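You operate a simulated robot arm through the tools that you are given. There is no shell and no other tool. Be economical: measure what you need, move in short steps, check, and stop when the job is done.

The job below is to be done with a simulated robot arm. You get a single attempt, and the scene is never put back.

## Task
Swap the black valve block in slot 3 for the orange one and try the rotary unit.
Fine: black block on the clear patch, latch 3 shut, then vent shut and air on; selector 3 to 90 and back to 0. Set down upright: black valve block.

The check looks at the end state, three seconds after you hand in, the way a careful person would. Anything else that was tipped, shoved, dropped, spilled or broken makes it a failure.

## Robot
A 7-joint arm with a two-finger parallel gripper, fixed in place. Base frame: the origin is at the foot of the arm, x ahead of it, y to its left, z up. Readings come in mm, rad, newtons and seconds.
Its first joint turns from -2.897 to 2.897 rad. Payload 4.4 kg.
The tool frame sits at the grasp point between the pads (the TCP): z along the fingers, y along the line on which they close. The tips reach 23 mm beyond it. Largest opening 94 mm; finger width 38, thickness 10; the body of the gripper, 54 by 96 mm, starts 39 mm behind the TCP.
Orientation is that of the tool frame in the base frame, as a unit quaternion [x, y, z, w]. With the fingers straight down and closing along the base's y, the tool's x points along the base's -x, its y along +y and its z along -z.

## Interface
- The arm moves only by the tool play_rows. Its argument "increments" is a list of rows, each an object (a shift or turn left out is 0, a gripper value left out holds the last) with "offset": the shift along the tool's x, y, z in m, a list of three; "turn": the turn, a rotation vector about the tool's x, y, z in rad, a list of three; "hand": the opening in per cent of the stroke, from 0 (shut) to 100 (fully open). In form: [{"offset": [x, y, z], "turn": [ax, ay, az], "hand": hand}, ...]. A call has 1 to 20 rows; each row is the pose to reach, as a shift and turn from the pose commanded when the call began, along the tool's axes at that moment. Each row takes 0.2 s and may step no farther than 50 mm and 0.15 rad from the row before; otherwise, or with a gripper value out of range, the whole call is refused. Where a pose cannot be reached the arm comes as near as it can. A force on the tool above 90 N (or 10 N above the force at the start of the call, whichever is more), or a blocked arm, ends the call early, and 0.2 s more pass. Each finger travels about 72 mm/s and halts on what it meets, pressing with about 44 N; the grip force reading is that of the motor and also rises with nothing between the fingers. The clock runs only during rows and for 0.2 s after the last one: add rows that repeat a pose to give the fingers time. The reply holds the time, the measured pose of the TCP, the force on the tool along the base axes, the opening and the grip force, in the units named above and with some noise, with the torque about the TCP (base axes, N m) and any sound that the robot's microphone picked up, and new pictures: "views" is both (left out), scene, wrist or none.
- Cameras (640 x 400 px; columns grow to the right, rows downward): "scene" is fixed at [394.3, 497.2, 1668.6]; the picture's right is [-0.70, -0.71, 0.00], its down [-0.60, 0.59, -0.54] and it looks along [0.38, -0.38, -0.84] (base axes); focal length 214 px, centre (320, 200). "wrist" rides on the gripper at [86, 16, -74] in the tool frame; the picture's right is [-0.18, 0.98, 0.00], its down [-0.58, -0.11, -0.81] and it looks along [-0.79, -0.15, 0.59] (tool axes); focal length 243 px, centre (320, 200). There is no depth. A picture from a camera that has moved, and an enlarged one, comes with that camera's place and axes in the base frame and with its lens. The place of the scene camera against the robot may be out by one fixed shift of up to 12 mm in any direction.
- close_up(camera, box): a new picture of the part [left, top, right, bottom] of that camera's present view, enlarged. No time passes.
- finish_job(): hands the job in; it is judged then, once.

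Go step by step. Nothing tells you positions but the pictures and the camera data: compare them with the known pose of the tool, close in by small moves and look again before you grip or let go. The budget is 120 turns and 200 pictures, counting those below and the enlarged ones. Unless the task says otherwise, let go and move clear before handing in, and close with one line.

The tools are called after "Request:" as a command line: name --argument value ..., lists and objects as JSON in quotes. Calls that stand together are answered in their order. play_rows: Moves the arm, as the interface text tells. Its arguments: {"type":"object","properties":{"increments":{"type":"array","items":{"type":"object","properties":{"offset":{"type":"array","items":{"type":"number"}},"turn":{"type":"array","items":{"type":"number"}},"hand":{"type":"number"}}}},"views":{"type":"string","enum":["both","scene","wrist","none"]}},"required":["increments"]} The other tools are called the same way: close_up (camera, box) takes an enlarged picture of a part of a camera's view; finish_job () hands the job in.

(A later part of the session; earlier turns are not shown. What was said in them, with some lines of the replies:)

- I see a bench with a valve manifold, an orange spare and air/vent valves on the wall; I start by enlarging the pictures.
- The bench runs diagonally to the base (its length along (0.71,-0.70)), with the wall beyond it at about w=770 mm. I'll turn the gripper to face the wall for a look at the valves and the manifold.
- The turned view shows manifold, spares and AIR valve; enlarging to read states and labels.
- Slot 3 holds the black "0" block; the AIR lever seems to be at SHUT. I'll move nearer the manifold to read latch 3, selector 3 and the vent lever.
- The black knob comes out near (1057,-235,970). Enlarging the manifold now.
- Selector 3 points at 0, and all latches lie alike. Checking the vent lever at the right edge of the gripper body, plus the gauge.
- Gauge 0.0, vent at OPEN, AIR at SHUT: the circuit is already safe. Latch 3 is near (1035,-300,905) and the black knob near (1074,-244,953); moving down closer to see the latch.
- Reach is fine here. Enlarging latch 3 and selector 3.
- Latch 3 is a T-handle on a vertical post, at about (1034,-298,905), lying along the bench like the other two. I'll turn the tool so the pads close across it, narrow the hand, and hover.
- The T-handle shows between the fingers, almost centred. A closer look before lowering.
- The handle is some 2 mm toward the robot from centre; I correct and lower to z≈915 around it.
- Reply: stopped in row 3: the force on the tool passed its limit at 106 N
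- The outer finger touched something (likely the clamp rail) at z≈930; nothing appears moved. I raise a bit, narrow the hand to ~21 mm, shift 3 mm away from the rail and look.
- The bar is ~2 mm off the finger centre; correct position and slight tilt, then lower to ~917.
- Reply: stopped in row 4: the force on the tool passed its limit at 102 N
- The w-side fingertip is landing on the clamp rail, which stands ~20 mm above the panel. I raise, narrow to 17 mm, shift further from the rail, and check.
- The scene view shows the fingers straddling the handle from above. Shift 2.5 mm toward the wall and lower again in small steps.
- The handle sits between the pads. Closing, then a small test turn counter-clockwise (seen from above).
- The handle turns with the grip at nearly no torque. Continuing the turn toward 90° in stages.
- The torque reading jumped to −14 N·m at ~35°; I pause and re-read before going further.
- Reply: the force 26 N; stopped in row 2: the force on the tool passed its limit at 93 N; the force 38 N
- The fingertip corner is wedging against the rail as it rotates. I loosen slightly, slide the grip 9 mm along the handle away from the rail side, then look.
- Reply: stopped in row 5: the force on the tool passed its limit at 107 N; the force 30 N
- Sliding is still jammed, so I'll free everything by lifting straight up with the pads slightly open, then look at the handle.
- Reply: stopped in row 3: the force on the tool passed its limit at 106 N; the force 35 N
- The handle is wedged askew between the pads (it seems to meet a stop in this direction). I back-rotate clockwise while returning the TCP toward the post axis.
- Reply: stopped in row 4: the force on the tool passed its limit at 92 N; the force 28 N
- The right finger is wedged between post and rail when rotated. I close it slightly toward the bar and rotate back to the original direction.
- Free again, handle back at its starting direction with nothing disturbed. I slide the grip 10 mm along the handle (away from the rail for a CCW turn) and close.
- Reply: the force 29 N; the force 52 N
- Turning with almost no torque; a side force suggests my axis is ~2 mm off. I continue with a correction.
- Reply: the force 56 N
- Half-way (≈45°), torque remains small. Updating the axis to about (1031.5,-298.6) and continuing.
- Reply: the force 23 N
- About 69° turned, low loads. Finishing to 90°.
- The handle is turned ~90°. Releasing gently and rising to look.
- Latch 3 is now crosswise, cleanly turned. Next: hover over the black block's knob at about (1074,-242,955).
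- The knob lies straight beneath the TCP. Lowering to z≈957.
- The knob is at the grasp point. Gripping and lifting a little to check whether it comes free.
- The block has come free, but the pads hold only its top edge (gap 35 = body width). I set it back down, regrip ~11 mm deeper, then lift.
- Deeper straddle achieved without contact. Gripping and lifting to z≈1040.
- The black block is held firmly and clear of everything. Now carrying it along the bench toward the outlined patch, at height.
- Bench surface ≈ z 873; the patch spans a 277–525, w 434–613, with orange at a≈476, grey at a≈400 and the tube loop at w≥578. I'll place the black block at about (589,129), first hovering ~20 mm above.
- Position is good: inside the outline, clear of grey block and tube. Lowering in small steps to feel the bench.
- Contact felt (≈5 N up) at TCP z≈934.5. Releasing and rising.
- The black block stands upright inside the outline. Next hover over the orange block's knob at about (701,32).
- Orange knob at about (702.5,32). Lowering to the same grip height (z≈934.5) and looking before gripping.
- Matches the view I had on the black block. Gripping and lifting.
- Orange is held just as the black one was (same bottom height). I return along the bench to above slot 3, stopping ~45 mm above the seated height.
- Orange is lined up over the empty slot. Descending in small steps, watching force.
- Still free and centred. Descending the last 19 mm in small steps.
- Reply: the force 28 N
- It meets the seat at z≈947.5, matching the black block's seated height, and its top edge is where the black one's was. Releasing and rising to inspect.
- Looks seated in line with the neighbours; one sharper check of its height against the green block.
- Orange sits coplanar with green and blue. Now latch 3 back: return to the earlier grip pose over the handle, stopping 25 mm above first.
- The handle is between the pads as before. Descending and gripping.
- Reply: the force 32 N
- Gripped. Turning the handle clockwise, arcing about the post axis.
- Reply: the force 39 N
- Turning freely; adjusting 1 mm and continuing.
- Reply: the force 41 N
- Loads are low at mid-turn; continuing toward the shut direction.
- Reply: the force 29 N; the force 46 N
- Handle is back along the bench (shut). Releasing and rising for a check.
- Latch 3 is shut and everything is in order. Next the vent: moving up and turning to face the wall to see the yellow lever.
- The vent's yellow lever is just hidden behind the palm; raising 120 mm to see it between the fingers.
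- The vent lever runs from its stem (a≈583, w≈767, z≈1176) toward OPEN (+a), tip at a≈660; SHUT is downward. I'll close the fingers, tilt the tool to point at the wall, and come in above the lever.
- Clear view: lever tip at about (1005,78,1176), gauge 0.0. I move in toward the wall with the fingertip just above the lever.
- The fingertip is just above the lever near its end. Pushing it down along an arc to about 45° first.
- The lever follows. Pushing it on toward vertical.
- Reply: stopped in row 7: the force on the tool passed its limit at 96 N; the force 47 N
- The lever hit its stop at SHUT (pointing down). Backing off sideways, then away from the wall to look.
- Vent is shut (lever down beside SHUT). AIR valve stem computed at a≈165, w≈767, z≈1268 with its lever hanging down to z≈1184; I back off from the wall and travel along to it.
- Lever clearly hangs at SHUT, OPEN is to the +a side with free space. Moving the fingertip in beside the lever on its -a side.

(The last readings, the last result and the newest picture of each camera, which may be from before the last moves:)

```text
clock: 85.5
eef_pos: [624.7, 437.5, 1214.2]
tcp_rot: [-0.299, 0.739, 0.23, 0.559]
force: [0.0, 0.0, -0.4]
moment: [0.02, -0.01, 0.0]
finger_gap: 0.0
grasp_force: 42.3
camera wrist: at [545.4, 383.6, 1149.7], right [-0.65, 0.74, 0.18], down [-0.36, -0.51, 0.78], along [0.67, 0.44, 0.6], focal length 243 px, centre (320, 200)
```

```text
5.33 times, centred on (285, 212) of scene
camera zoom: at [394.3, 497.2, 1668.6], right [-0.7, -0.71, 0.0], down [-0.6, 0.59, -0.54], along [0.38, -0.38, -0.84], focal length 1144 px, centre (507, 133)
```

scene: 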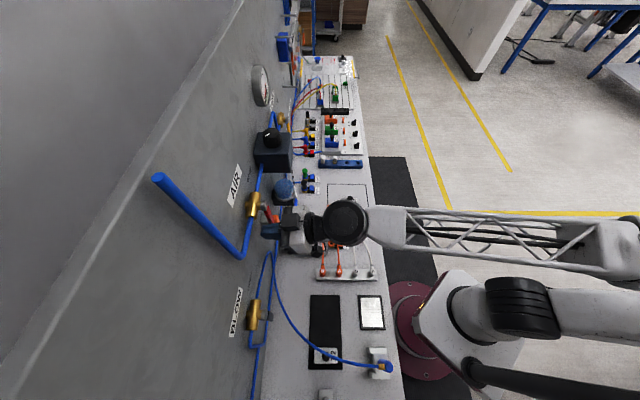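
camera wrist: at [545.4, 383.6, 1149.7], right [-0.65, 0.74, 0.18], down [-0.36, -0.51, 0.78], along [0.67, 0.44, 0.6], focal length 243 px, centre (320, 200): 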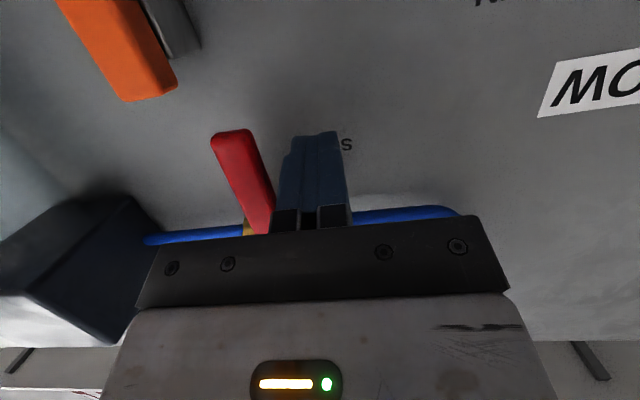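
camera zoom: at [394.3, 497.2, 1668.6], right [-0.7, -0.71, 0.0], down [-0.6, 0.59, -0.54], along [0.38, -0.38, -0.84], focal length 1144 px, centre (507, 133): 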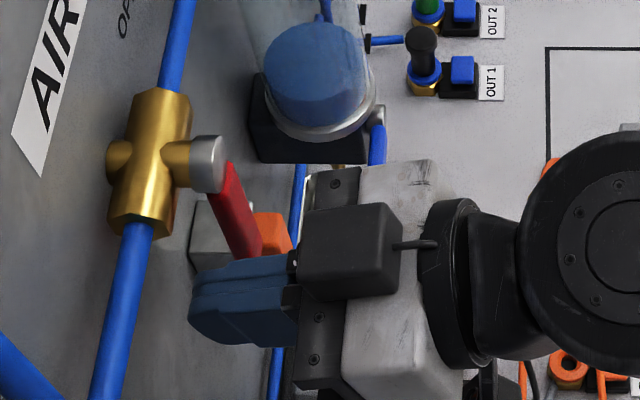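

The lever is between me and OPEN as planned, but the camera hangs low near the orange/black device below. I'll retreat, roll the tool 90° so the camera sits on the -a side, and look again.

Request:
play_rows --increments '[{"offset": [0, 0, -0.04]}, {"offset": [0, 0, -0.08]}, {"offset": [0, 0, -0.08], "turn": [0, 0, 0.14]}, {"offset": [0, 0, -0.08], "turn": [0, 0, 0.28]}, {"offset": [0, 0, -0.08], "turn": [0, 0, 0.42]}, {"offset": [0, 0, -0.08], "turn": [0, 0, 0.56]}, {"offset": [0, 0, -0.08], "turn": [0, 0, 0.7]}, {"offset": [0, 0, -0.08], "turn": [0, 0, 0.84]}, {"offset": [0, 0, -0.08], "turn": [0, 0, 0.98]}, {"offset": [0, 0, -0.08], "turn": [0, 0, 1.12]}, {"offset": [0, 0, -0.08], "turn": [0, 0, 1.26]}, {"offset": [0, 0, -0.08], "turn": [0, 0, 1.4]}, {"offset": [0, 0, -0.08], "turn": [0, 0, 1.5]}, {"offset": [0, 0, -0.08], "turn": [0, 0, 1.571]}, {"offset": [0, 0, -0.08], "turn": [0, 0, 1.571]}]' --views "both"

Request:
close_up --camera "scene" --box '[225, 175, 345, 250]'

```text
clock: 88.7
eef_pos: [570.6, 385.5, 1235.6]
tcp_rot: [0.311, 0.734, 0.557, 0.232]
force: [0.3, 0.4, 0.2]
moment: [0.0, 0.03, 0.02]
finger_gap: 0.0
grasp_force: 42.2
camera wrist: at [462.4, 400.0, 1270.9], right [0.32, 0.05, 0.95], down [-0.17, -0.98, 0.11], along [0.93, -0.2, -0.31], focal length 243 px, centre (320, 200)
```

scene: 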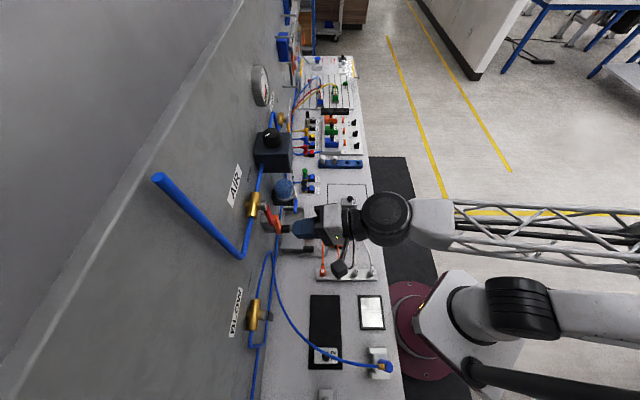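
wrist: 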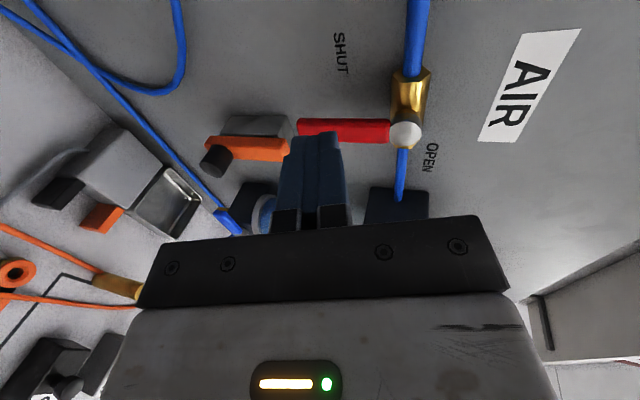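

```text
5.33 times, centred on (285, 212) of scene
camera zoom: at [394.3, 497.2, 1668.6], right [-0.7, -0.71, 0.0], down [-0.6, 0.59, -0.54], along [0.38, -0.38, -0.84], focal length 1144 px, centre (507, 133)
```

zoom: 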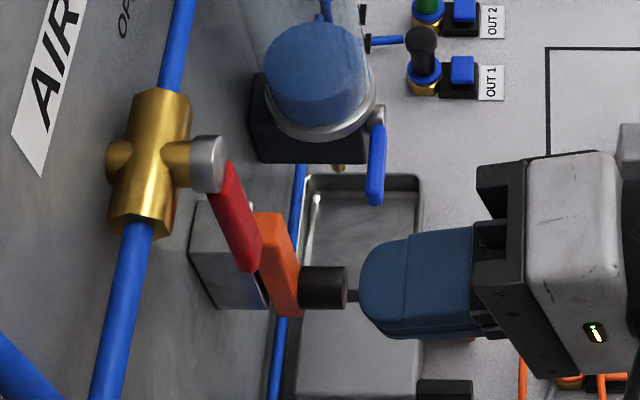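

Now I see the device is well below (z≈1060), so the way is clear. Moving in beside the lever on its -a side.

Request:
play_rows --increments '[{"offset": [0.002, 0.004, 0.035]}, {"offset": [0.003, 0.008, 0.065]}, {"offset": [0.003, 0.009, 0.076]}, {"offset": [0.003, 0.009, 0.076]}]' --views "wrist"

```text
clock: 89.7
eef_pos: [622.2, 440.6, 1221.2]
tcp_rot: [0.311, 0.734, 0.558, 0.233]
force: [0.0, 0.5, -1.0]
moment: [0.01, 0.0, -0.02]
finger_gap: 0.0
grasp_force: 42.2
camera wrist: at [513.9, 454.8, 1257.4], right [0.32, 0.05, 0.95], down [-0.17, -0.98, 0.11], along [0.93, -0.2, -0.31], focal length 243 px, centre (320, 200)
```

wrist: 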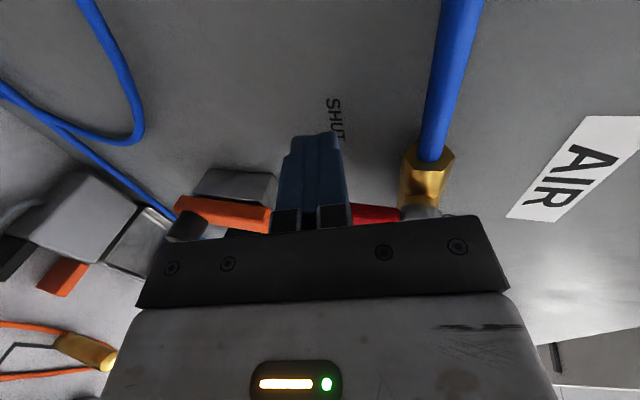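

The fingertip is beside the lever, past its plane. Pushing +a along the arc to ~45°.

Request:
play_rows --increments '[{"offset": [-0.008, 0.002, 0]}, {"offset": [-0.0146, 0.003, -0.001]}, {"offset": [-0.0266, -0.003, 0.001]}, {"offset": [-0.041, -0.005, 0.0013]}, {"offset": [-0.0566, -0.0025, 0.0007]}, {"offset": [-0.0566, -0.0025, 0.0007]}]' --views "both"

Request:
close_up --camera "scene" --box '[225, 175, 345, 250]'

```text
clock: 91.1
eef_pos: [661.3, 398.6, 1219.9]
tcp_rot: [0.311, 0.734, 0.557, 0.232]
force: [0.4, 0.9, -1.5]
moment: [0.04, 0.0, 0.06]
finger_gap: 0.0
grasp_force: 41.8
camera wrist: at [553.3, 414.4, 1255.6], right [0.32, 0.05, 0.95], down [-0.17, -0.98, 0.11], along [0.93, -0.2, -0.31], focal length 243 px, centre (320, 200)
```

scene: 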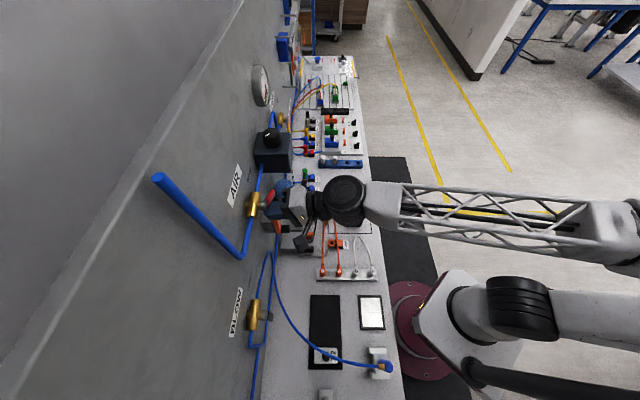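
wrist: 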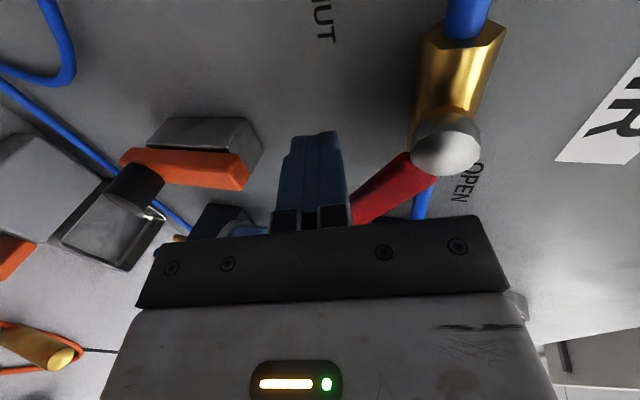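

```text
5.33 times, centred on (285, 212) of scene
camera zoom: at [394.3, 497.2, 1668.6], right [-0.7, -0.71, 0.0], down [-0.6, 0.59, -0.54], along [0.38, -0.38, -0.84], focal length 1144 px, centre (507, 133)
```

zoom: 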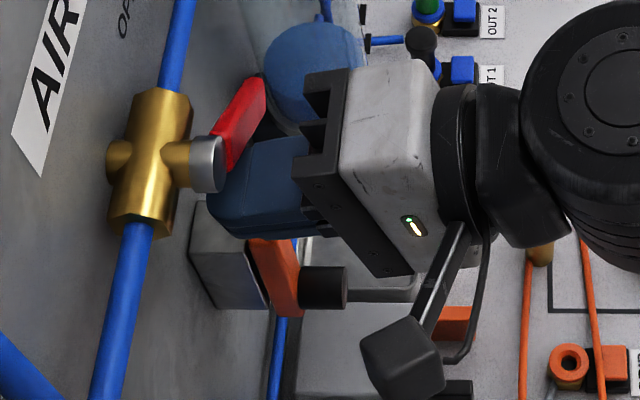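

Lever follows past 45°. To stay clear of the filter, I finish by pushing upward closer to the stem.

Request:
play_rows --increments '[{"offset": [-0.004, 0.005, -0.0014]}, {"offset": [-0.0076, 0.01, -0.0028]}, {"offset": [-0.011, 0.016, -0.0044]}, {"offset": [-0.0143, 0.0219, -0.006]}, {"offset": [-0.0173, 0.028, -0.0078]}, {"offset": [-0.0173, 0.0347, -0.0096]}, {"offset": [-0.0173, 0.0375, -0.0104]}, {"offset": [-0.0173, 0.0375, -0.0104]}]' --views "both"

Request:
close_up --camera "scene" --box '[225, 165, 345, 240]'

```text
clock: 92.8
eef_pos: [674.8, 387.5, 1247.8]
tcp_rot: [0.312, 0.737, 0.554, 0.229]
force: [-0.4, -0.2, -6.7]
moment: [-0.11, -0.08, 0.0]
finger_gap: 0.0
grasp_force: 42.4
stopped in row 8: the force on the tool passed its limit at 95 N (the readings are from after the stop); the commanded pose is now the measured one
camera wrist: at [566.3, 402.8, 1284.1], right [0.33, 0.06, 0.94], down [-0.17, -0.98, 0.12], along [0.93, -0.2, -0.32], focal length 243 px, centre (320, 200)
```

scene: 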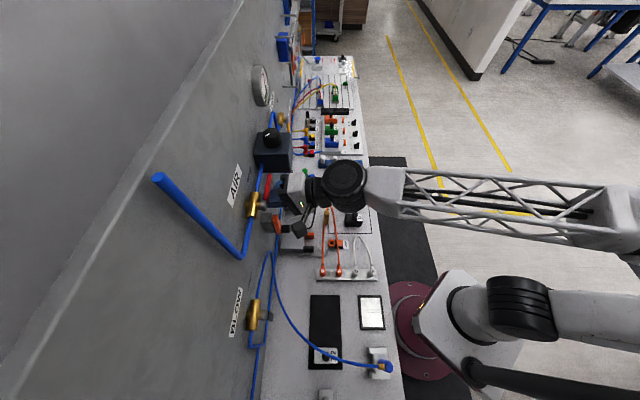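
wrist: 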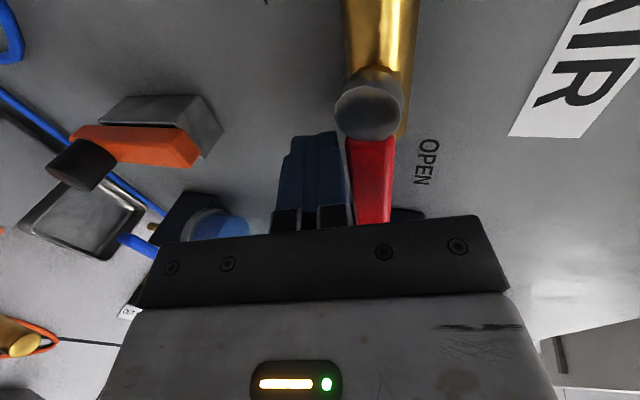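

```text
5.33 times, centred on (285, 202) of scene
camera zoom: at [394.3, 497.2, 1668.6], right [-0.7, -0.71, 0.0], down [-0.6, 0.59, -0.54], along [0.38, -0.38, -0.84], focal length 1144 px, centre (507, 187)
```

zoom: 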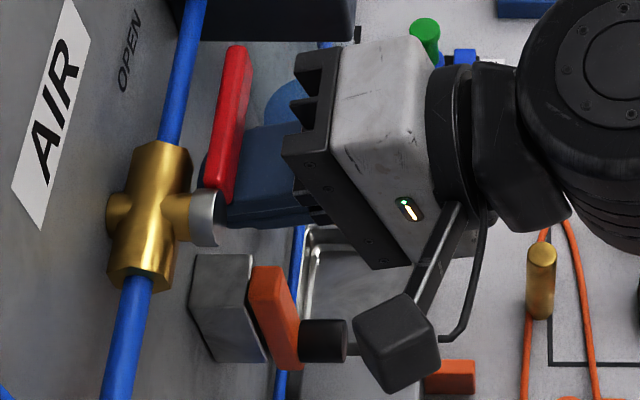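

The AIR lever lies along the pipe at OPEN, against its stop. Lowering off it and retreating from the wall, then checking the gauge.

Request:
play_rows --increments '[{"offset": [0, -0.012, 0]}, {"offset": [0.005, -0.018, -0.02]}, {"offset": [0.01, -0.018, -0.06]}, {"offset": [0.01, -0.018, -0.1]}, {"offset": [0.01, -0.018, -0.14]}, {"offset": [0.01, -0.018, -0.18]}, {"offset": [0.01, -0.018, -0.18]}]' --views "both"

Request:
close_up --camera "scene" --box '[240, 55, 320, 115]'

Request:
close_up --camera "scene" --box '[225, 140, 345, 240]'

```text
clock: 94.4
eef_pos: [541.2, 269.6, 1281.2]
tcp_rot: [0.312, 0.737, 0.554, 0.229]
force: [0.0, -1.1, 0.6]
moment: [0.02, 0.03, 0.0]
finger_gap: 0.2
grasp_force: 43.0
camera wrist: at [432.4, 285.1, 1317.6], right [0.33, 0.06, 0.94], down [-0.17, -0.98, 0.12], along [0.93, -0.2, -0.31], focal length 243 px, centre (320, 200)
```

scene: 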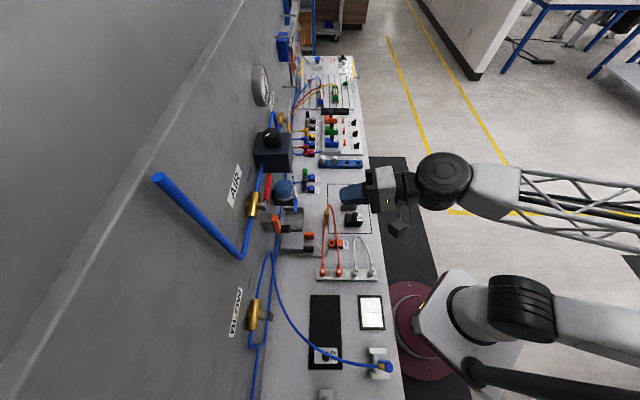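
wrist: 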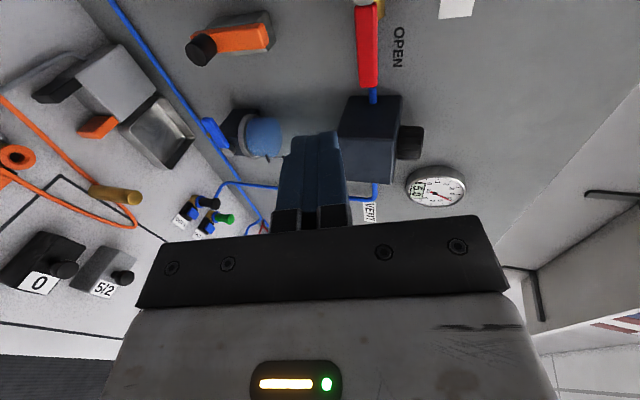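

```text
6.67 times, centred on (280, 85) of scene
camera zoom: at [394.3, 497.2, 1668.6], right [-0.7, -0.71, 0.0], down [-0.6, 0.59, -0.54], along [0.38, -0.38, -0.84], focal length 1430 px, centre (587, 967)
```

zoom: 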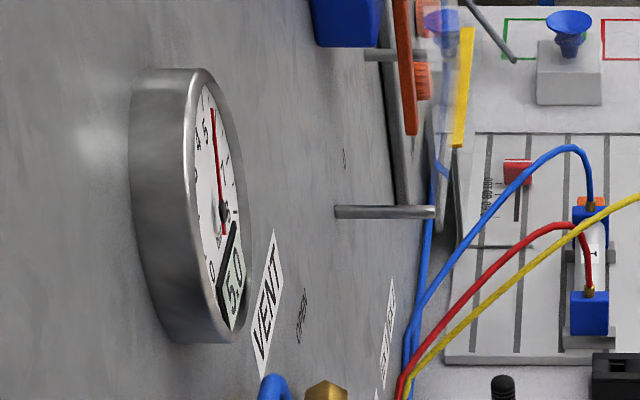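

```text
4.00 times, centred on (285, 190) of scene
camera zoom: at [394.3, 497.2, 1668.6], right [-0.7, -0.71, 0.0], down [-0.6, 0.59, -0.54], along [0.38, -0.38, -0.84], focal length 858 px, centre (460, 240)
```

zoom: 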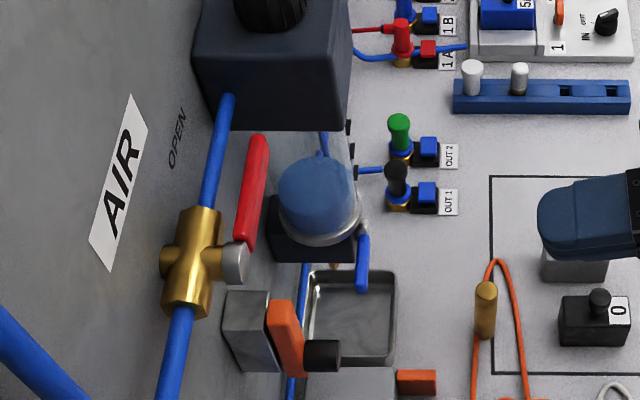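

The gauge now reads 5.0 bar with vent shut and air on. Next: bring the tool back to vertical and over selector 3 (first undo the roll while travelling along the bench).

Request:
play_rows --increments '[{"offset": [-0.02, 0, -0.02]}, {"offset": [-0.06, 0, -0.03], "turn": [0, 0, -0.14]}, {"offset": [-0.1, 0, -0.03], "turn": [0, 0, -0.28]}, {"offset": [-0.14, 0, -0.03], "turn": [0, 0, -0.42]}, {"offset": [-0.18, 0, -0.03], "turn": [0, 0, -0.56]}, {"offset": [-0.22, 0, -0.03], "turn": [0, 0, -0.7]}, {"offset": [-0.26, 0, -0.03], "turn": [0, 0, -0.84]}, {"offset": [-0.3, 0, -0.03], "turn": [0, 0, -0.98]}, {"offset": [-0.34, 0, -0.03], "turn": [0, 0, -1.12]}, {"offset": [-0.38, 0, -0.03], "turn": [0, 0, -1.26]}, {"offset": [-0.42, 0, -0.03], "turn": [0, 0, -1.4]}, {"offset": [-0.46, 0, -0.03], "turn": [0, 0, -1.5]}, {"offset": [-0.5, 0, -0.03], "turn": [0, 0, -1.571]}, {"offset": [-0.5, 0, -0.03], "turn": [0, 0, -1.571]}]' --views "none"

```text
clock: 97.4
eef_pos: [869.4, -107.9, 1286.5]
tcp_rot: [-0.3, 0.742, 0.229, 0.555]
force: [-0.4, 0.4, -0.1]
moment: [-0.01, -0.01, 0.0]
finger_gap: 0.0
grasp_force: 42.5
```

Now tilting back to vertical and descending to hover near selector 3.

Request:
play_rows --increments '[{"offset": [0.02, -0.024, -0.003], "turn": [0, 0.13, 0], "hand": 50}, {"offset": [0.045, -0.048, -0.006], "turn": [0, 0.26, 0]}, {"offset": [0.07, -0.072, -0.009], "turn": [0, 0.39, 0]}, {"offset": [0.095, -0.096, -0.012], "turn": [0, 0.52, 0]}, {"offset": [0.12, -0.12, -0.015], "turn": [0, 0.65, 0]}, {"offset": [0.145, -0.144, -0.018], "turn": [0, 0.78, 0]}, {"offset": [0.17, -0.168, -0.021], "turn": [0, 0.91, 0]}, {"offset": [0.195, -0.192, -0.024], "turn": [0, 1.04, 0]}, {"offset": [0.218, -0.216, -0.026], "turn": [0, 1.17, 0]}, {"offset": [0.24, -0.239, -0.027], "turn": [0, 1.3, 0]}, {"offset": [0.24, -0.239, -0.027], "turn": [0, 1.3, 0]}]' --views "both"

Request:
close_up --camera "wrist" --box '[240, 40, 400, 190]'

```text
clock: 99.8
eef_pos: [967.5, -341.4, 1060.4]
tcp_rot: [-0.378, 0.926, 0.0, -0.009]
force: [-0.2, 0.1, -0.6]
moment: [0.02, -0.02, 0.04]
finger_gap: 46.9
grasp_force: 0.1
camera wrist: at [896.3, -389.7, 1135.8], right [-0.56, 0.83, 0.0], down [0.5, 0.33, 0.8], along [0.66, 0.45, -0.6], focal length 243 px, centre (320, 200)
```

scene: 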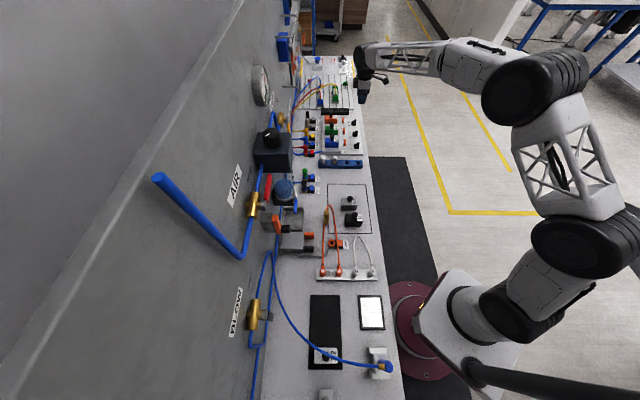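
wrist: 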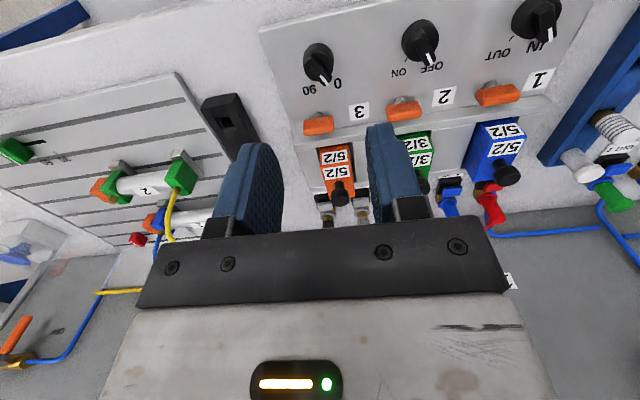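

```text
2.67 times, centred on (320, 115) of wrist
camera zoom: at [896.3, -389.7, 1135.8], right [-0.56, 0.83, 0.0], down [0.5, 0.33, 0.8], along [0.66, 0.45, -0.6], focal length 647 px, centre (320, 427)
```

zoom: 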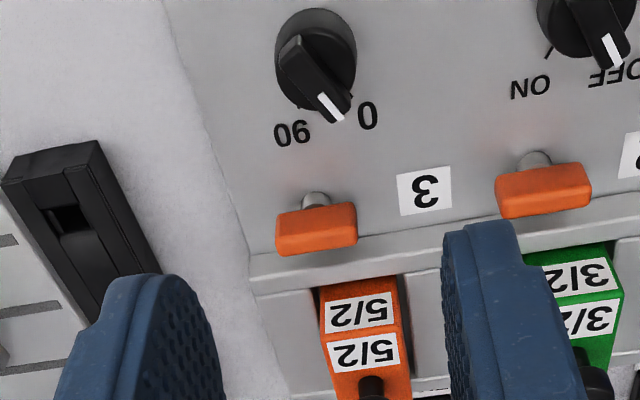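

Selector 3's bar is at about (984,-332), pointing to 0 (≈70° in base). I'll align the fingers across the bar and hover close.

Request:
play_rows --increments '[{"offset": [-0.006, -0.0016, 0.02], "turn": [0.004, -0.009, -0.11], "hand": 30}, {"offset": [-0.012, -0.0032, 0.045], "turn": [0.007, -0.017, -0.22]}, {"offset": [-0.0184, -0.0048, 0.07], "turn": [0.006, -0.018, -0.33]}, {"offset": [-0.0184, -0.0048, 0.095], "turn": [0.005, -0.018, -0.447]}, {"offset": [-0.0184, -0.0048, 0.095], "turn": [0.005, -0.018, -0.447]}]' --views "wrist"

Request:
close_up --camera "wrist" --box '[240, 80, 400, 190]'

```text
clock: 101.0
eef_pos: [982.3, -333.6, 966.1]
tcp_rot: [-0.573, 0.819, 0.003, 0.0]
force: [-0.4, 0.2, -0.7]
moment: [0.01, 0.0, 0.0]
finger_gap: 28.2
grasp_force: 0.0
camera wrist: at [937.2, -409.4, 1039.9], right [-0.86, 0.51, 0.01], down [0.3, 0.5, 0.81], along [0.41, 0.7, -0.59], focal length 243 px, centre (320, 200)
```

wrist: 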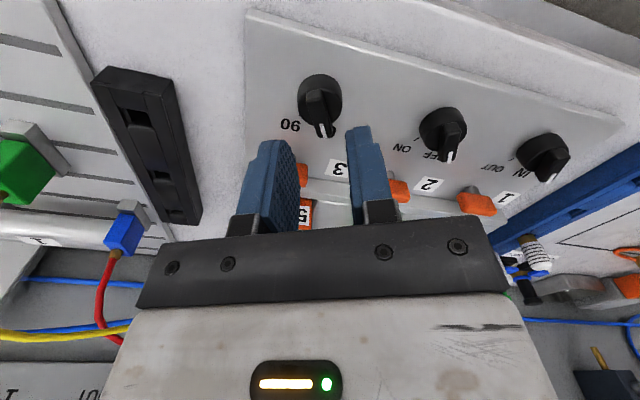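

```text
3.64 times, centred on (320, 135) of wrist
camera zoom: at [937.2, -409.4, 1039.9], right [-0.86, 0.51, 0.01], down [0.3, 0.5, 0.81], along [0.41, 0.7, -0.59], focal length 882 px, centre (320, 436)
```

zoom: 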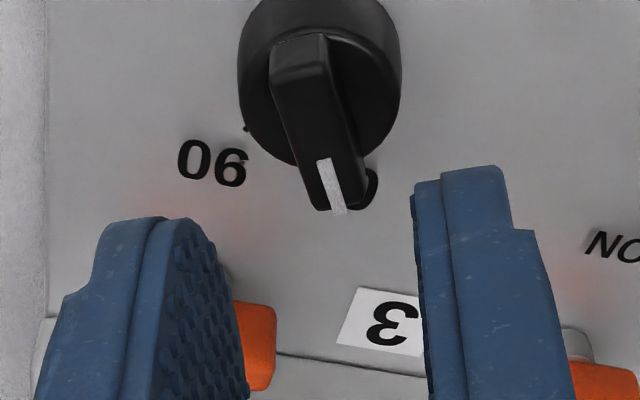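

The bar is between the pads and aligned with the tool. Lowering in small steps.

Request:
play_rows --increments '[{"offset": [0, 0, 0.012]}, {"offset": [0, 0, 0.022]}, {"offset": [0, 0, 0.03]}, {"offset": [0, 0, 0.036]}, {"offset": [0, 0, 0.036]}]' --views "wrist"

Request:
close_up --camera "wrist" --box '[240, 100, 400, 210]'

Request:
close_up --camera "scene" --box '[330, 90, 380, 125]'

```text
clock: 102.2
eef_pos: [983.8, -333.3, 931.5]
tcp_rot: [-0.573, 0.819, 0.004, 0.001]
force: [-1.3, -0.5, 4.8]
moment: [-0.01, 0.12, 0.04]
finger_gap: 28.5
grasp_force: 0.4
camera wrist: at [938.2, -408.6, 1004.3], right [-0.86, 0.51, 0.0], down [0.3, 0.5, 0.81], along [0.41, 0.7, -0.59], focal length 243 px, centre (320, 200)
```

wrist: 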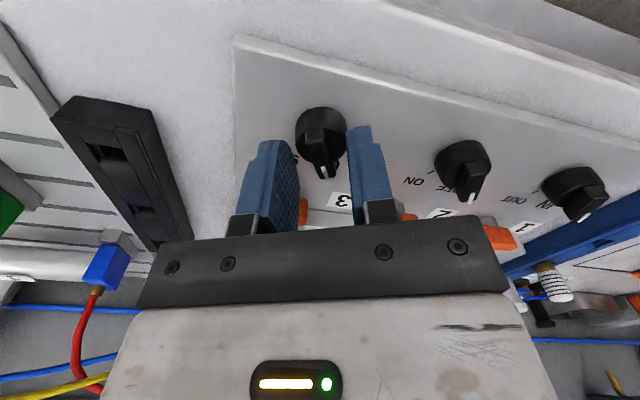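

```text
3.64 times, centred on (320, 155) of wrist
camera zoom: at [938.2, -408.6, 1004.3], right [-0.86, 0.51, 0.0], down [0.3, 0.5, 0.81], along [0.41, 0.7, -0.59], focal length 882 px, centre (320, 364)
```

zoom: 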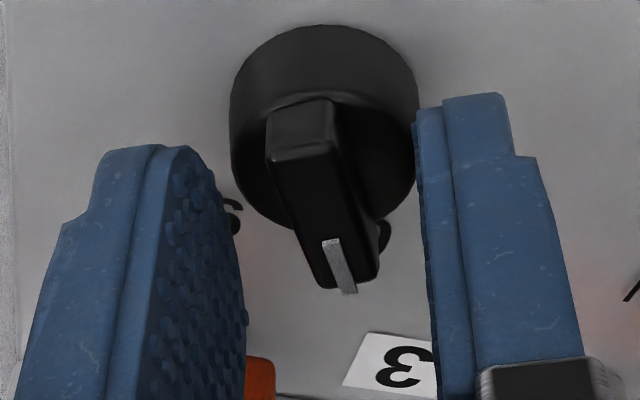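

```text
11.43 times, centred on (355, 108) of scene
camera zoom: at [394.3, 497.2, 1668.6], right [-0.7, -0.71, 0.0], down [-0.6, 0.59, -0.54], along [0.38, -0.38, -0.84], focal length 2451 px, centre (-80, 1257)
```

zoom: 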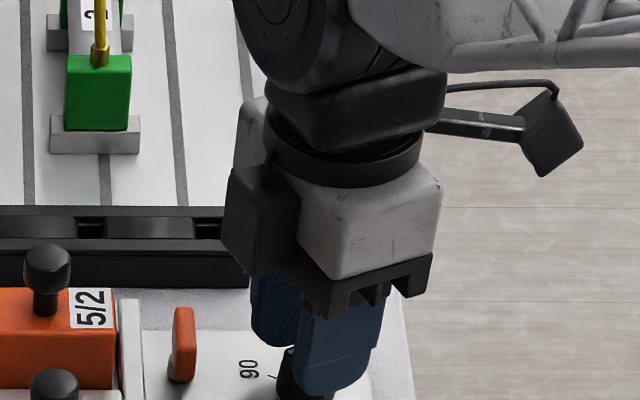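

A light touch on the knob's base disc; I rise 2 mm and close on the bar.

Request:
play_rows --increments '[{"offset": [0, 0, -0.0025]}, {"offset": [0, 0, -0.0025], "hand": 0}, {"offset": [0, 0, -0.0025], "hand": 0}, {"offset": [0, 0, -0.0025], "hand": 0}]' --views "wrist"

Request:
close_up --camera "wrist" --box '[240, 100, 400, 210]'

```text
clock: 103.2
eef_pos: [981.1, -333.5, 933.4]
tcp_rot: [-0.574, 0.819, 0.004, 0.001]
force: [-47.4, 21.4, 10.6]
moment: [0.3, 0.75, -0.04]
finger_gap: 9.9
grasp_force: 44.9
camera wrist: at [937.5, -408.4, 1006.0], right [-0.86, 0.51, 0.01], down [0.3, 0.5, 0.81], along [0.41, 0.7, -0.59], focal length 243 px, centre (320, 200)
```

wrist: 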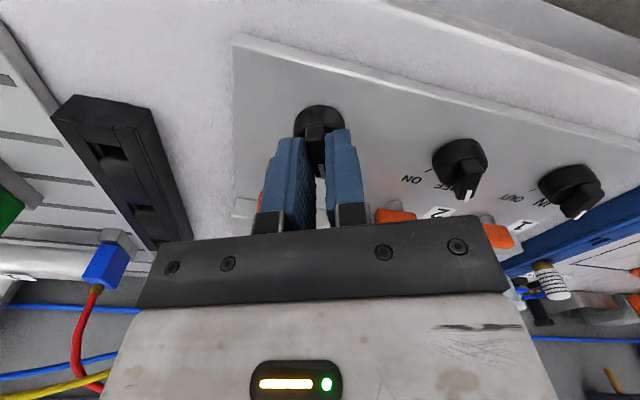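

```text
3.64 times, centred on (320, 155) of wrist
camera zoom: at [937.5, -408.4, 1006.0], right [-0.86, 0.51, 0.01], down [0.3, 0.5, 0.81], along [0.41, 0.7, -0.59], focal length 882 px, centre (320, 364)
```

zoom: 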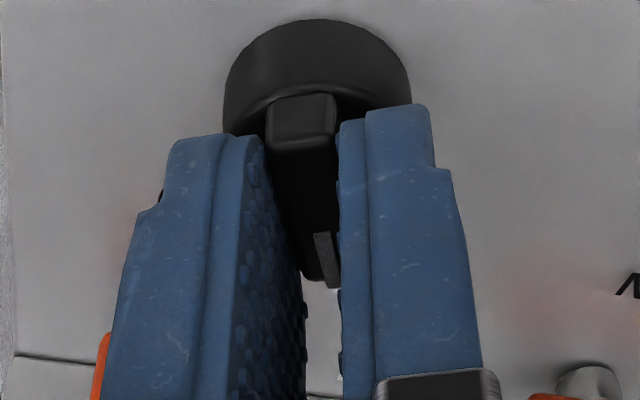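

Gripped; side load shows the axis ~2 mm to the +y side of the tool. Correcting that and turning 25° toward 90 as a first stage.

Request:
play_rows --increments '[{"offset": [0, 0.001, 0]}, {"offset": [0, 0.002, 0]}, {"offset": [0, 0.002, 0], "turn": [0, 0, 0.11]}, {"offset": [0, 0.002, 0], "turn": [0, 0, 0.22]}, {"offset": [0, 0.002, 0], "turn": [0, 0, 0.33]}, {"offset": [0, 0.002, 0], "turn": [0, 0, 0.44]}, {"offset": [0, 0.002, 0], "turn": [0, 0, 0.44]}]' --views "wrist"

```text
clock: 104.8
eef_pos: [982.0, -333.1, 933.4]
tcp_rot: [-0.38, 0.925, 0.003, 0.002]
force: [44.0, -11.4, -23.6]
moment: [0.14, -1.33, 0.02]
finger_gap: 9.8
grasp_force: 45.5
camera wrist: at [909.6, -382.2, 1006.2], right [-0.56, 0.83, 0.01], down [0.49, 0.33, 0.81], along [0.67, 0.46, -0.59], focal length 243 px, centre (320, 200)
```

wrist: 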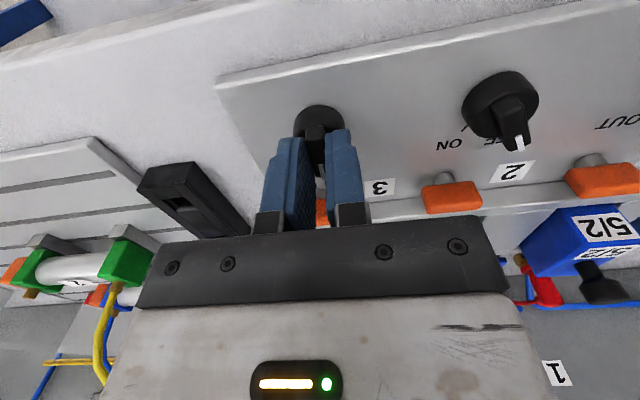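

Turning easily. Correcting ~1.5 mm and continuing toward 90.

Request:
play_rows --increments '[{"offset": [-0.001, -0.0015, 0]}, {"offset": [-0.001, -0.0015, 0], "turn": [0, 0, 0.11]}, {"offset": [-0.001, -0.0015, 0], "turn": [0, 0, 0.22]}, {"offset": [-0.001, -0.0015, 0], "turn": [0, 0, 0.33]}, {"offset": [-0.001, -0.0015, 0], "turn": [0, 0, 0.43]}, {"offset": [-0.001, -0.0015, 0], "turn": [0, 0, 0.43]}]' --views "both"

Request:
close_up --camera "wrist" --box '[240, 60, 400, 210]'

Request:
close_up --camera "scene" --box '[270, 50, 330, 90]'

```text
clock: 106.2
eef_pos: [983.5, -333.1, 933.8]
tcp_rot: [-0.174, 0.985, 0.005, -0.001]
force: [-16.2, -9.5, -11.8]
moment: [-0.4, 0.18, -0.03]
finger_gap: 9.8
grasp_force: 45.5
camera wrist: at [896.2, -347.8, 1006.7], right [-0.16, 0.99, 0.01], down [0.59, 0.09, 0.81], along [0.79, 0.14, -0.59], focal length 243 px, centre (320, 200)
```

scene: 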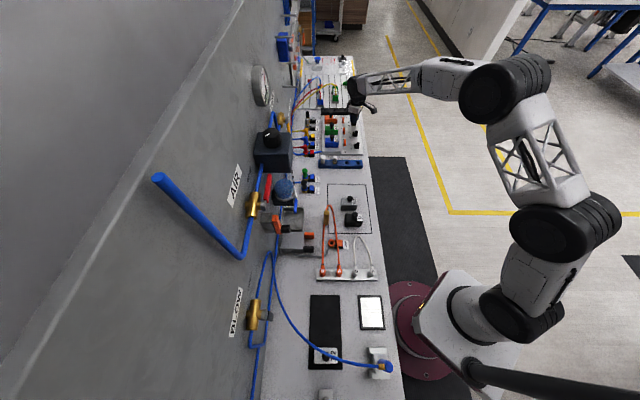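
wrist: 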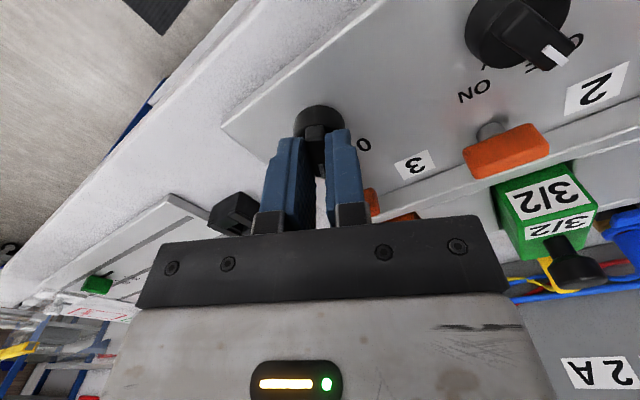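

```text
2.67 times, centred on (320, 135) of wrist
camera zoom: at [896.2, -347.8, 1006.7], right [-0.16, 0.99, 0.01], down [0.59, 0.09, 0.81], along [0.79, 0.14, -0.59], focal length 647 px, centre (320, 373)
```

zoom: 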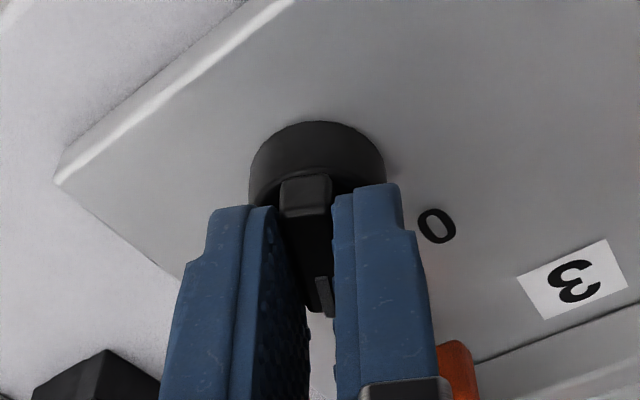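

```text
10.00 times, centred on (300, 70) of scene
camera zoom: at [394.3, 497.2, 1668.6], right [-0.7, -0.71, 0.0], down [-0.6, 0.59, -0.54], along [0.38, -0.38, -0.84], focal length 2145 px, centre (520, 1500)
```

zoom: 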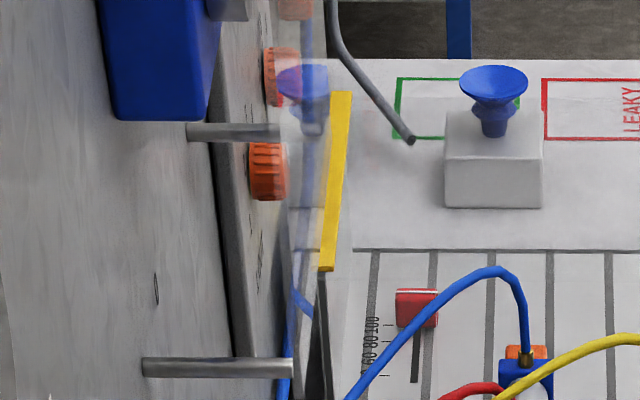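

The rotary arm (orange) has moved from its old place, so selector 3 is at 90. Waiting a moment and checking again before returning.

Request:
play_rows --increments '[{"offset": [0, 0, 0]}, {"offset": [0, 0, 0]}, {"offset": [0, 0, 0]}, {"offset": [0, 0, 0]}, {"offset": [0, 0, 0]}, {"offset": [0, 0, 0]}]' --views "none"

Request:
close_up --camera "scene" --box '[262, 30, 342, 90]'

```text
clock: 107.6
eef_pos: [983.1, -333.3, 932.3]
tcp_rot: [-0.174, 0.985, 0.005, -0.001]
force: [-29.3, -17.3, -8.9]
moment: [-0.64, 0.69, 0.01]
finger_gap: 9.9
grasp_force: 45.4
```

```text
6.67 times, centred on (302, 60) of scene
camera zoom: at [394.3, 497.2, 1668.6], right [-0.7, -0.71, 0.0], down [-0.6, 0.59, -0.54], along [0.38, -0.38, -0.84], focal length 1430 px, centre (440, 1133)
```

zoom: 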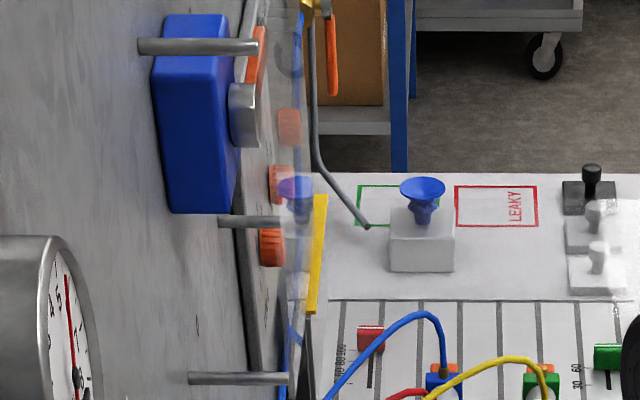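

The rotary arm swung to its upper stop, so 90 works. Turning the selector back to 0.

Request:
play_rows --increments '[{"offset": [0.0005, 0, 0], "turn": [0, 0, -0.11]}, {"offset": [0.0005, 0, 0], "turn": [0, 0, -0.22]}, {"offset": [0.0005, 0, 0], "turn": [0, 0, -0.33]}, {"offset": [0.0005, 0, 0], "turn": [0, 0, -0.43]}, {"offset": [0.0005, 0, 0], "turn": [0, 0, -0.43]}]' --views "none"

Request:
play_rows --increments '[{"turn": [0, 0, -0.11]}, {"turn": [0, 0, -0.22]}, {"turn": [0, 0, -0.33]}, {"turn": [0, 0, -0.44]}, {"turn": [0, 0, -0.45]}, {"turn": [0, 0, -0.45]}]' --views "wrist"

Request:
close_up --camera "scene" --box '[262, 30, 342, 90]'

```text
clock: 108.8
eef_pos: [983.4, -333.0, 933.7]
tcp_rot: [-0.381, 0.924, 0.003, 0.0]
force: [-36.0, -5.0, -5.0]
moment: [-0.57, 0.8, -0.04]
finger_gap: 9.9
grasp_force: 44.6
```

```text
clock: 110.2
eef_pos: [981.3, -331.7, 933.0]
tcp_rot: [-0.578, 0.816, 0.004, 0.001]
force: [-51.1, 25.4, -4.3]
moment: [0.23, 0.84, -0.11]
finger_gap: 9.8
grasp_force: 45.1
camera wrist: at [938.3, -408.7, 1006.2], right [-0.87, 0.5, 0.01], down [0.3, 0.51, 0.81], along [0.4, 0.7, -0.59], focal length 243 px, centre (320, 200)
```

wrist: 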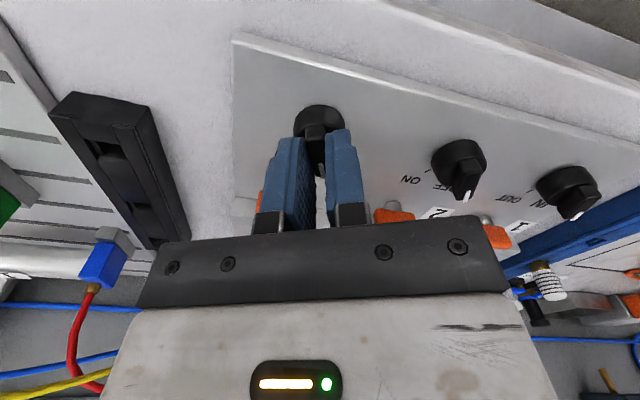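

```text
6.67 times, centred on (302, 60) of scene
camera zoom: at [394.3, 497.2, 1668.6], right [-0.7, -0.71, 0.0], down [-0.6, 0.59, -0.54], along [0.38, -0.38, -0.84], focal length 1430 px, centre (440, 1133)
```

zoom: 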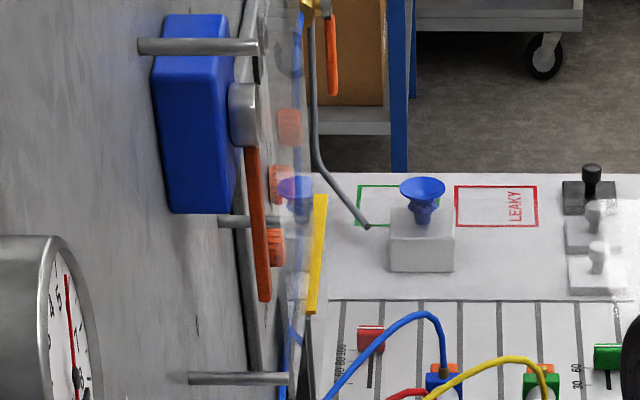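

The rotary arm is back at 0. Relieving the side load, opening, and rising clear.

Request:
play_rows --increments '[{"offset": [0, 0.001, 0]}, {"offset": [0, 0.002, 0]}, {"offset": [0, 0.002, 0], "hand": 25}, {"offset": [0, 0.002, 0], "hand": 25}, {"offset": [0, 0.002, -0.02]}, {"offset": [0, 0.002, -0.05]}, {"offset": [0.02, 0.002, -0.09]}, {"offset": [0.04, 0.002, -0.13]}, {"offset": [0.06, 0.002, -0.17]}, {"offset": [0.06, 0.002, -0.17]}]' --views "both"

Request:
close_up --camera "scene" --box '[300, 95, 380, 145]'

Request:
close_up --camera "wrist" --box '[240, 40, 560, 200]'

Request:
close_up --camera "scene" --box '[220, 140, 400, 250]'

```text
clock: 112.4
eef_pos: [960.2, -390.8, 1103.4]
tcp_rot: [-0.577, 0.816, 0.004, 0.002]
force: [0.5, -0.3, -0.4]
moment: [-0.01, 0.0, 0.01]
finger_gap: 23.2
grasp_force: 0.0
camera wrist: at [916.4, -467.5, 1176.8], right [-0.87, 0.5, 0.01], down [0.3, 0.51, 0.81], along [0.4, 0.7, -0.59], focal length 243 px, centre (320, 200)
```

scene: 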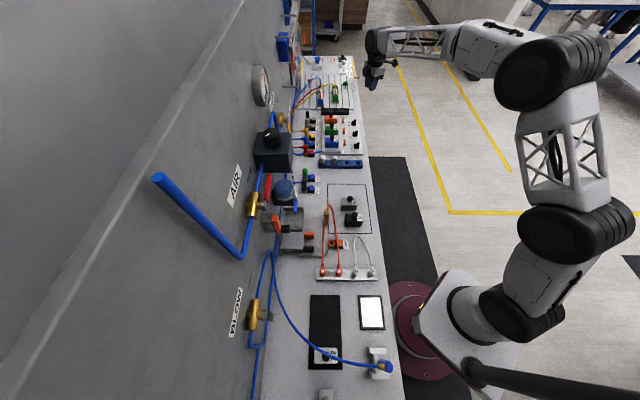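
wrist: 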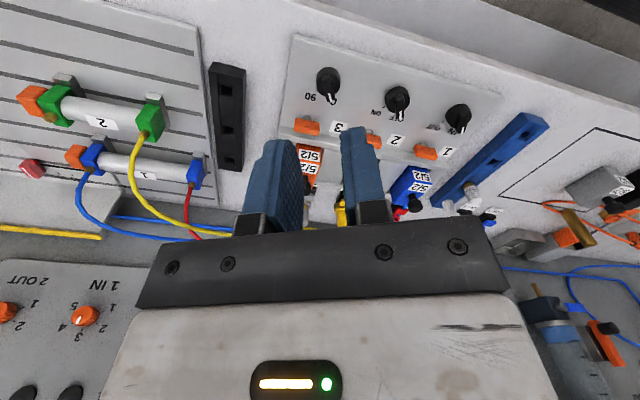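

```text
8.00 times, centred on (340, 120) of scene
camera zoom: at [394.3, 497.2, 1668.6], right [-0.7, -0.71, 0.0], down [-0.6, 0.59, -0.54], along [0.38, -0.38, -0.84], focal length 1716 px, centre (160, 840)
```

zoom: 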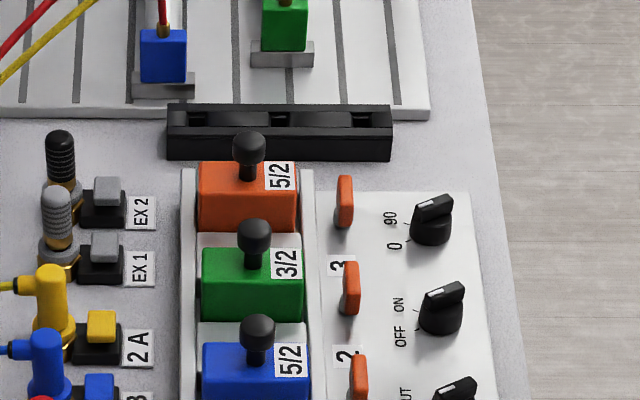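

```text
2.00 times, centred on (400, 120) of wrist
camera zoom: at [916.4, -467.5, 1176.8], right [-0.87, 0.5, 0.01], down [0.3, 0.51, 0.81], along [0.4, 0.7, -0.59], focal length 485 px, centre (160, 360)
```

zoom: 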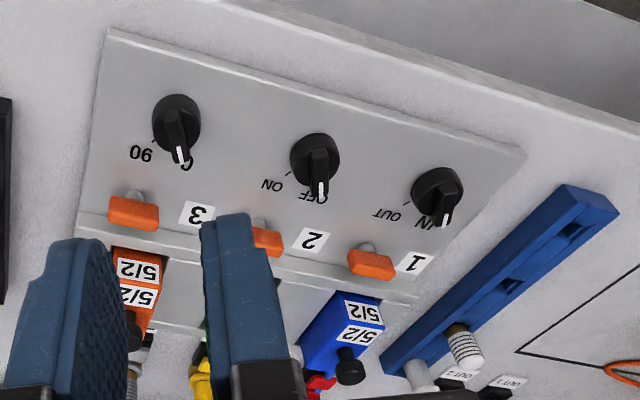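

```text
3.56 times, centred on (310, 195) of scene
camera zoom: at [394.3, 497.2, 1668.6], right [-0.7, -0.71, 0.0], down [-0.6, 0.59, -0.54], along [0.38, -0.38, -0.84], focal length 763 px, centre (356, 218)
```

zoom: 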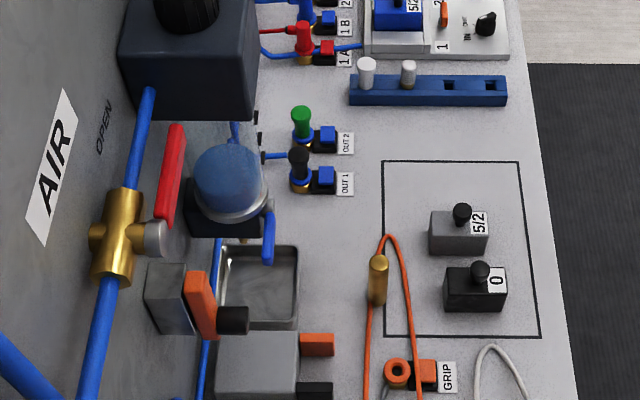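

Everything reads as asked: orange block in slot 3, latch 3 in line with the other two, and vent shut. Air is on at 5.0, selector 3 is back at 0, and the black block is upright on the patch with the arm clear, so I'm handing in.

Request:
finish_job

```text
The job is handed in.
```

The orange block is in slot 3 with its latch shut, and the black block stands upright on the patch. The vent is shut and air is on at 5.0. The rotary unit swung to 90 and came back to 0.
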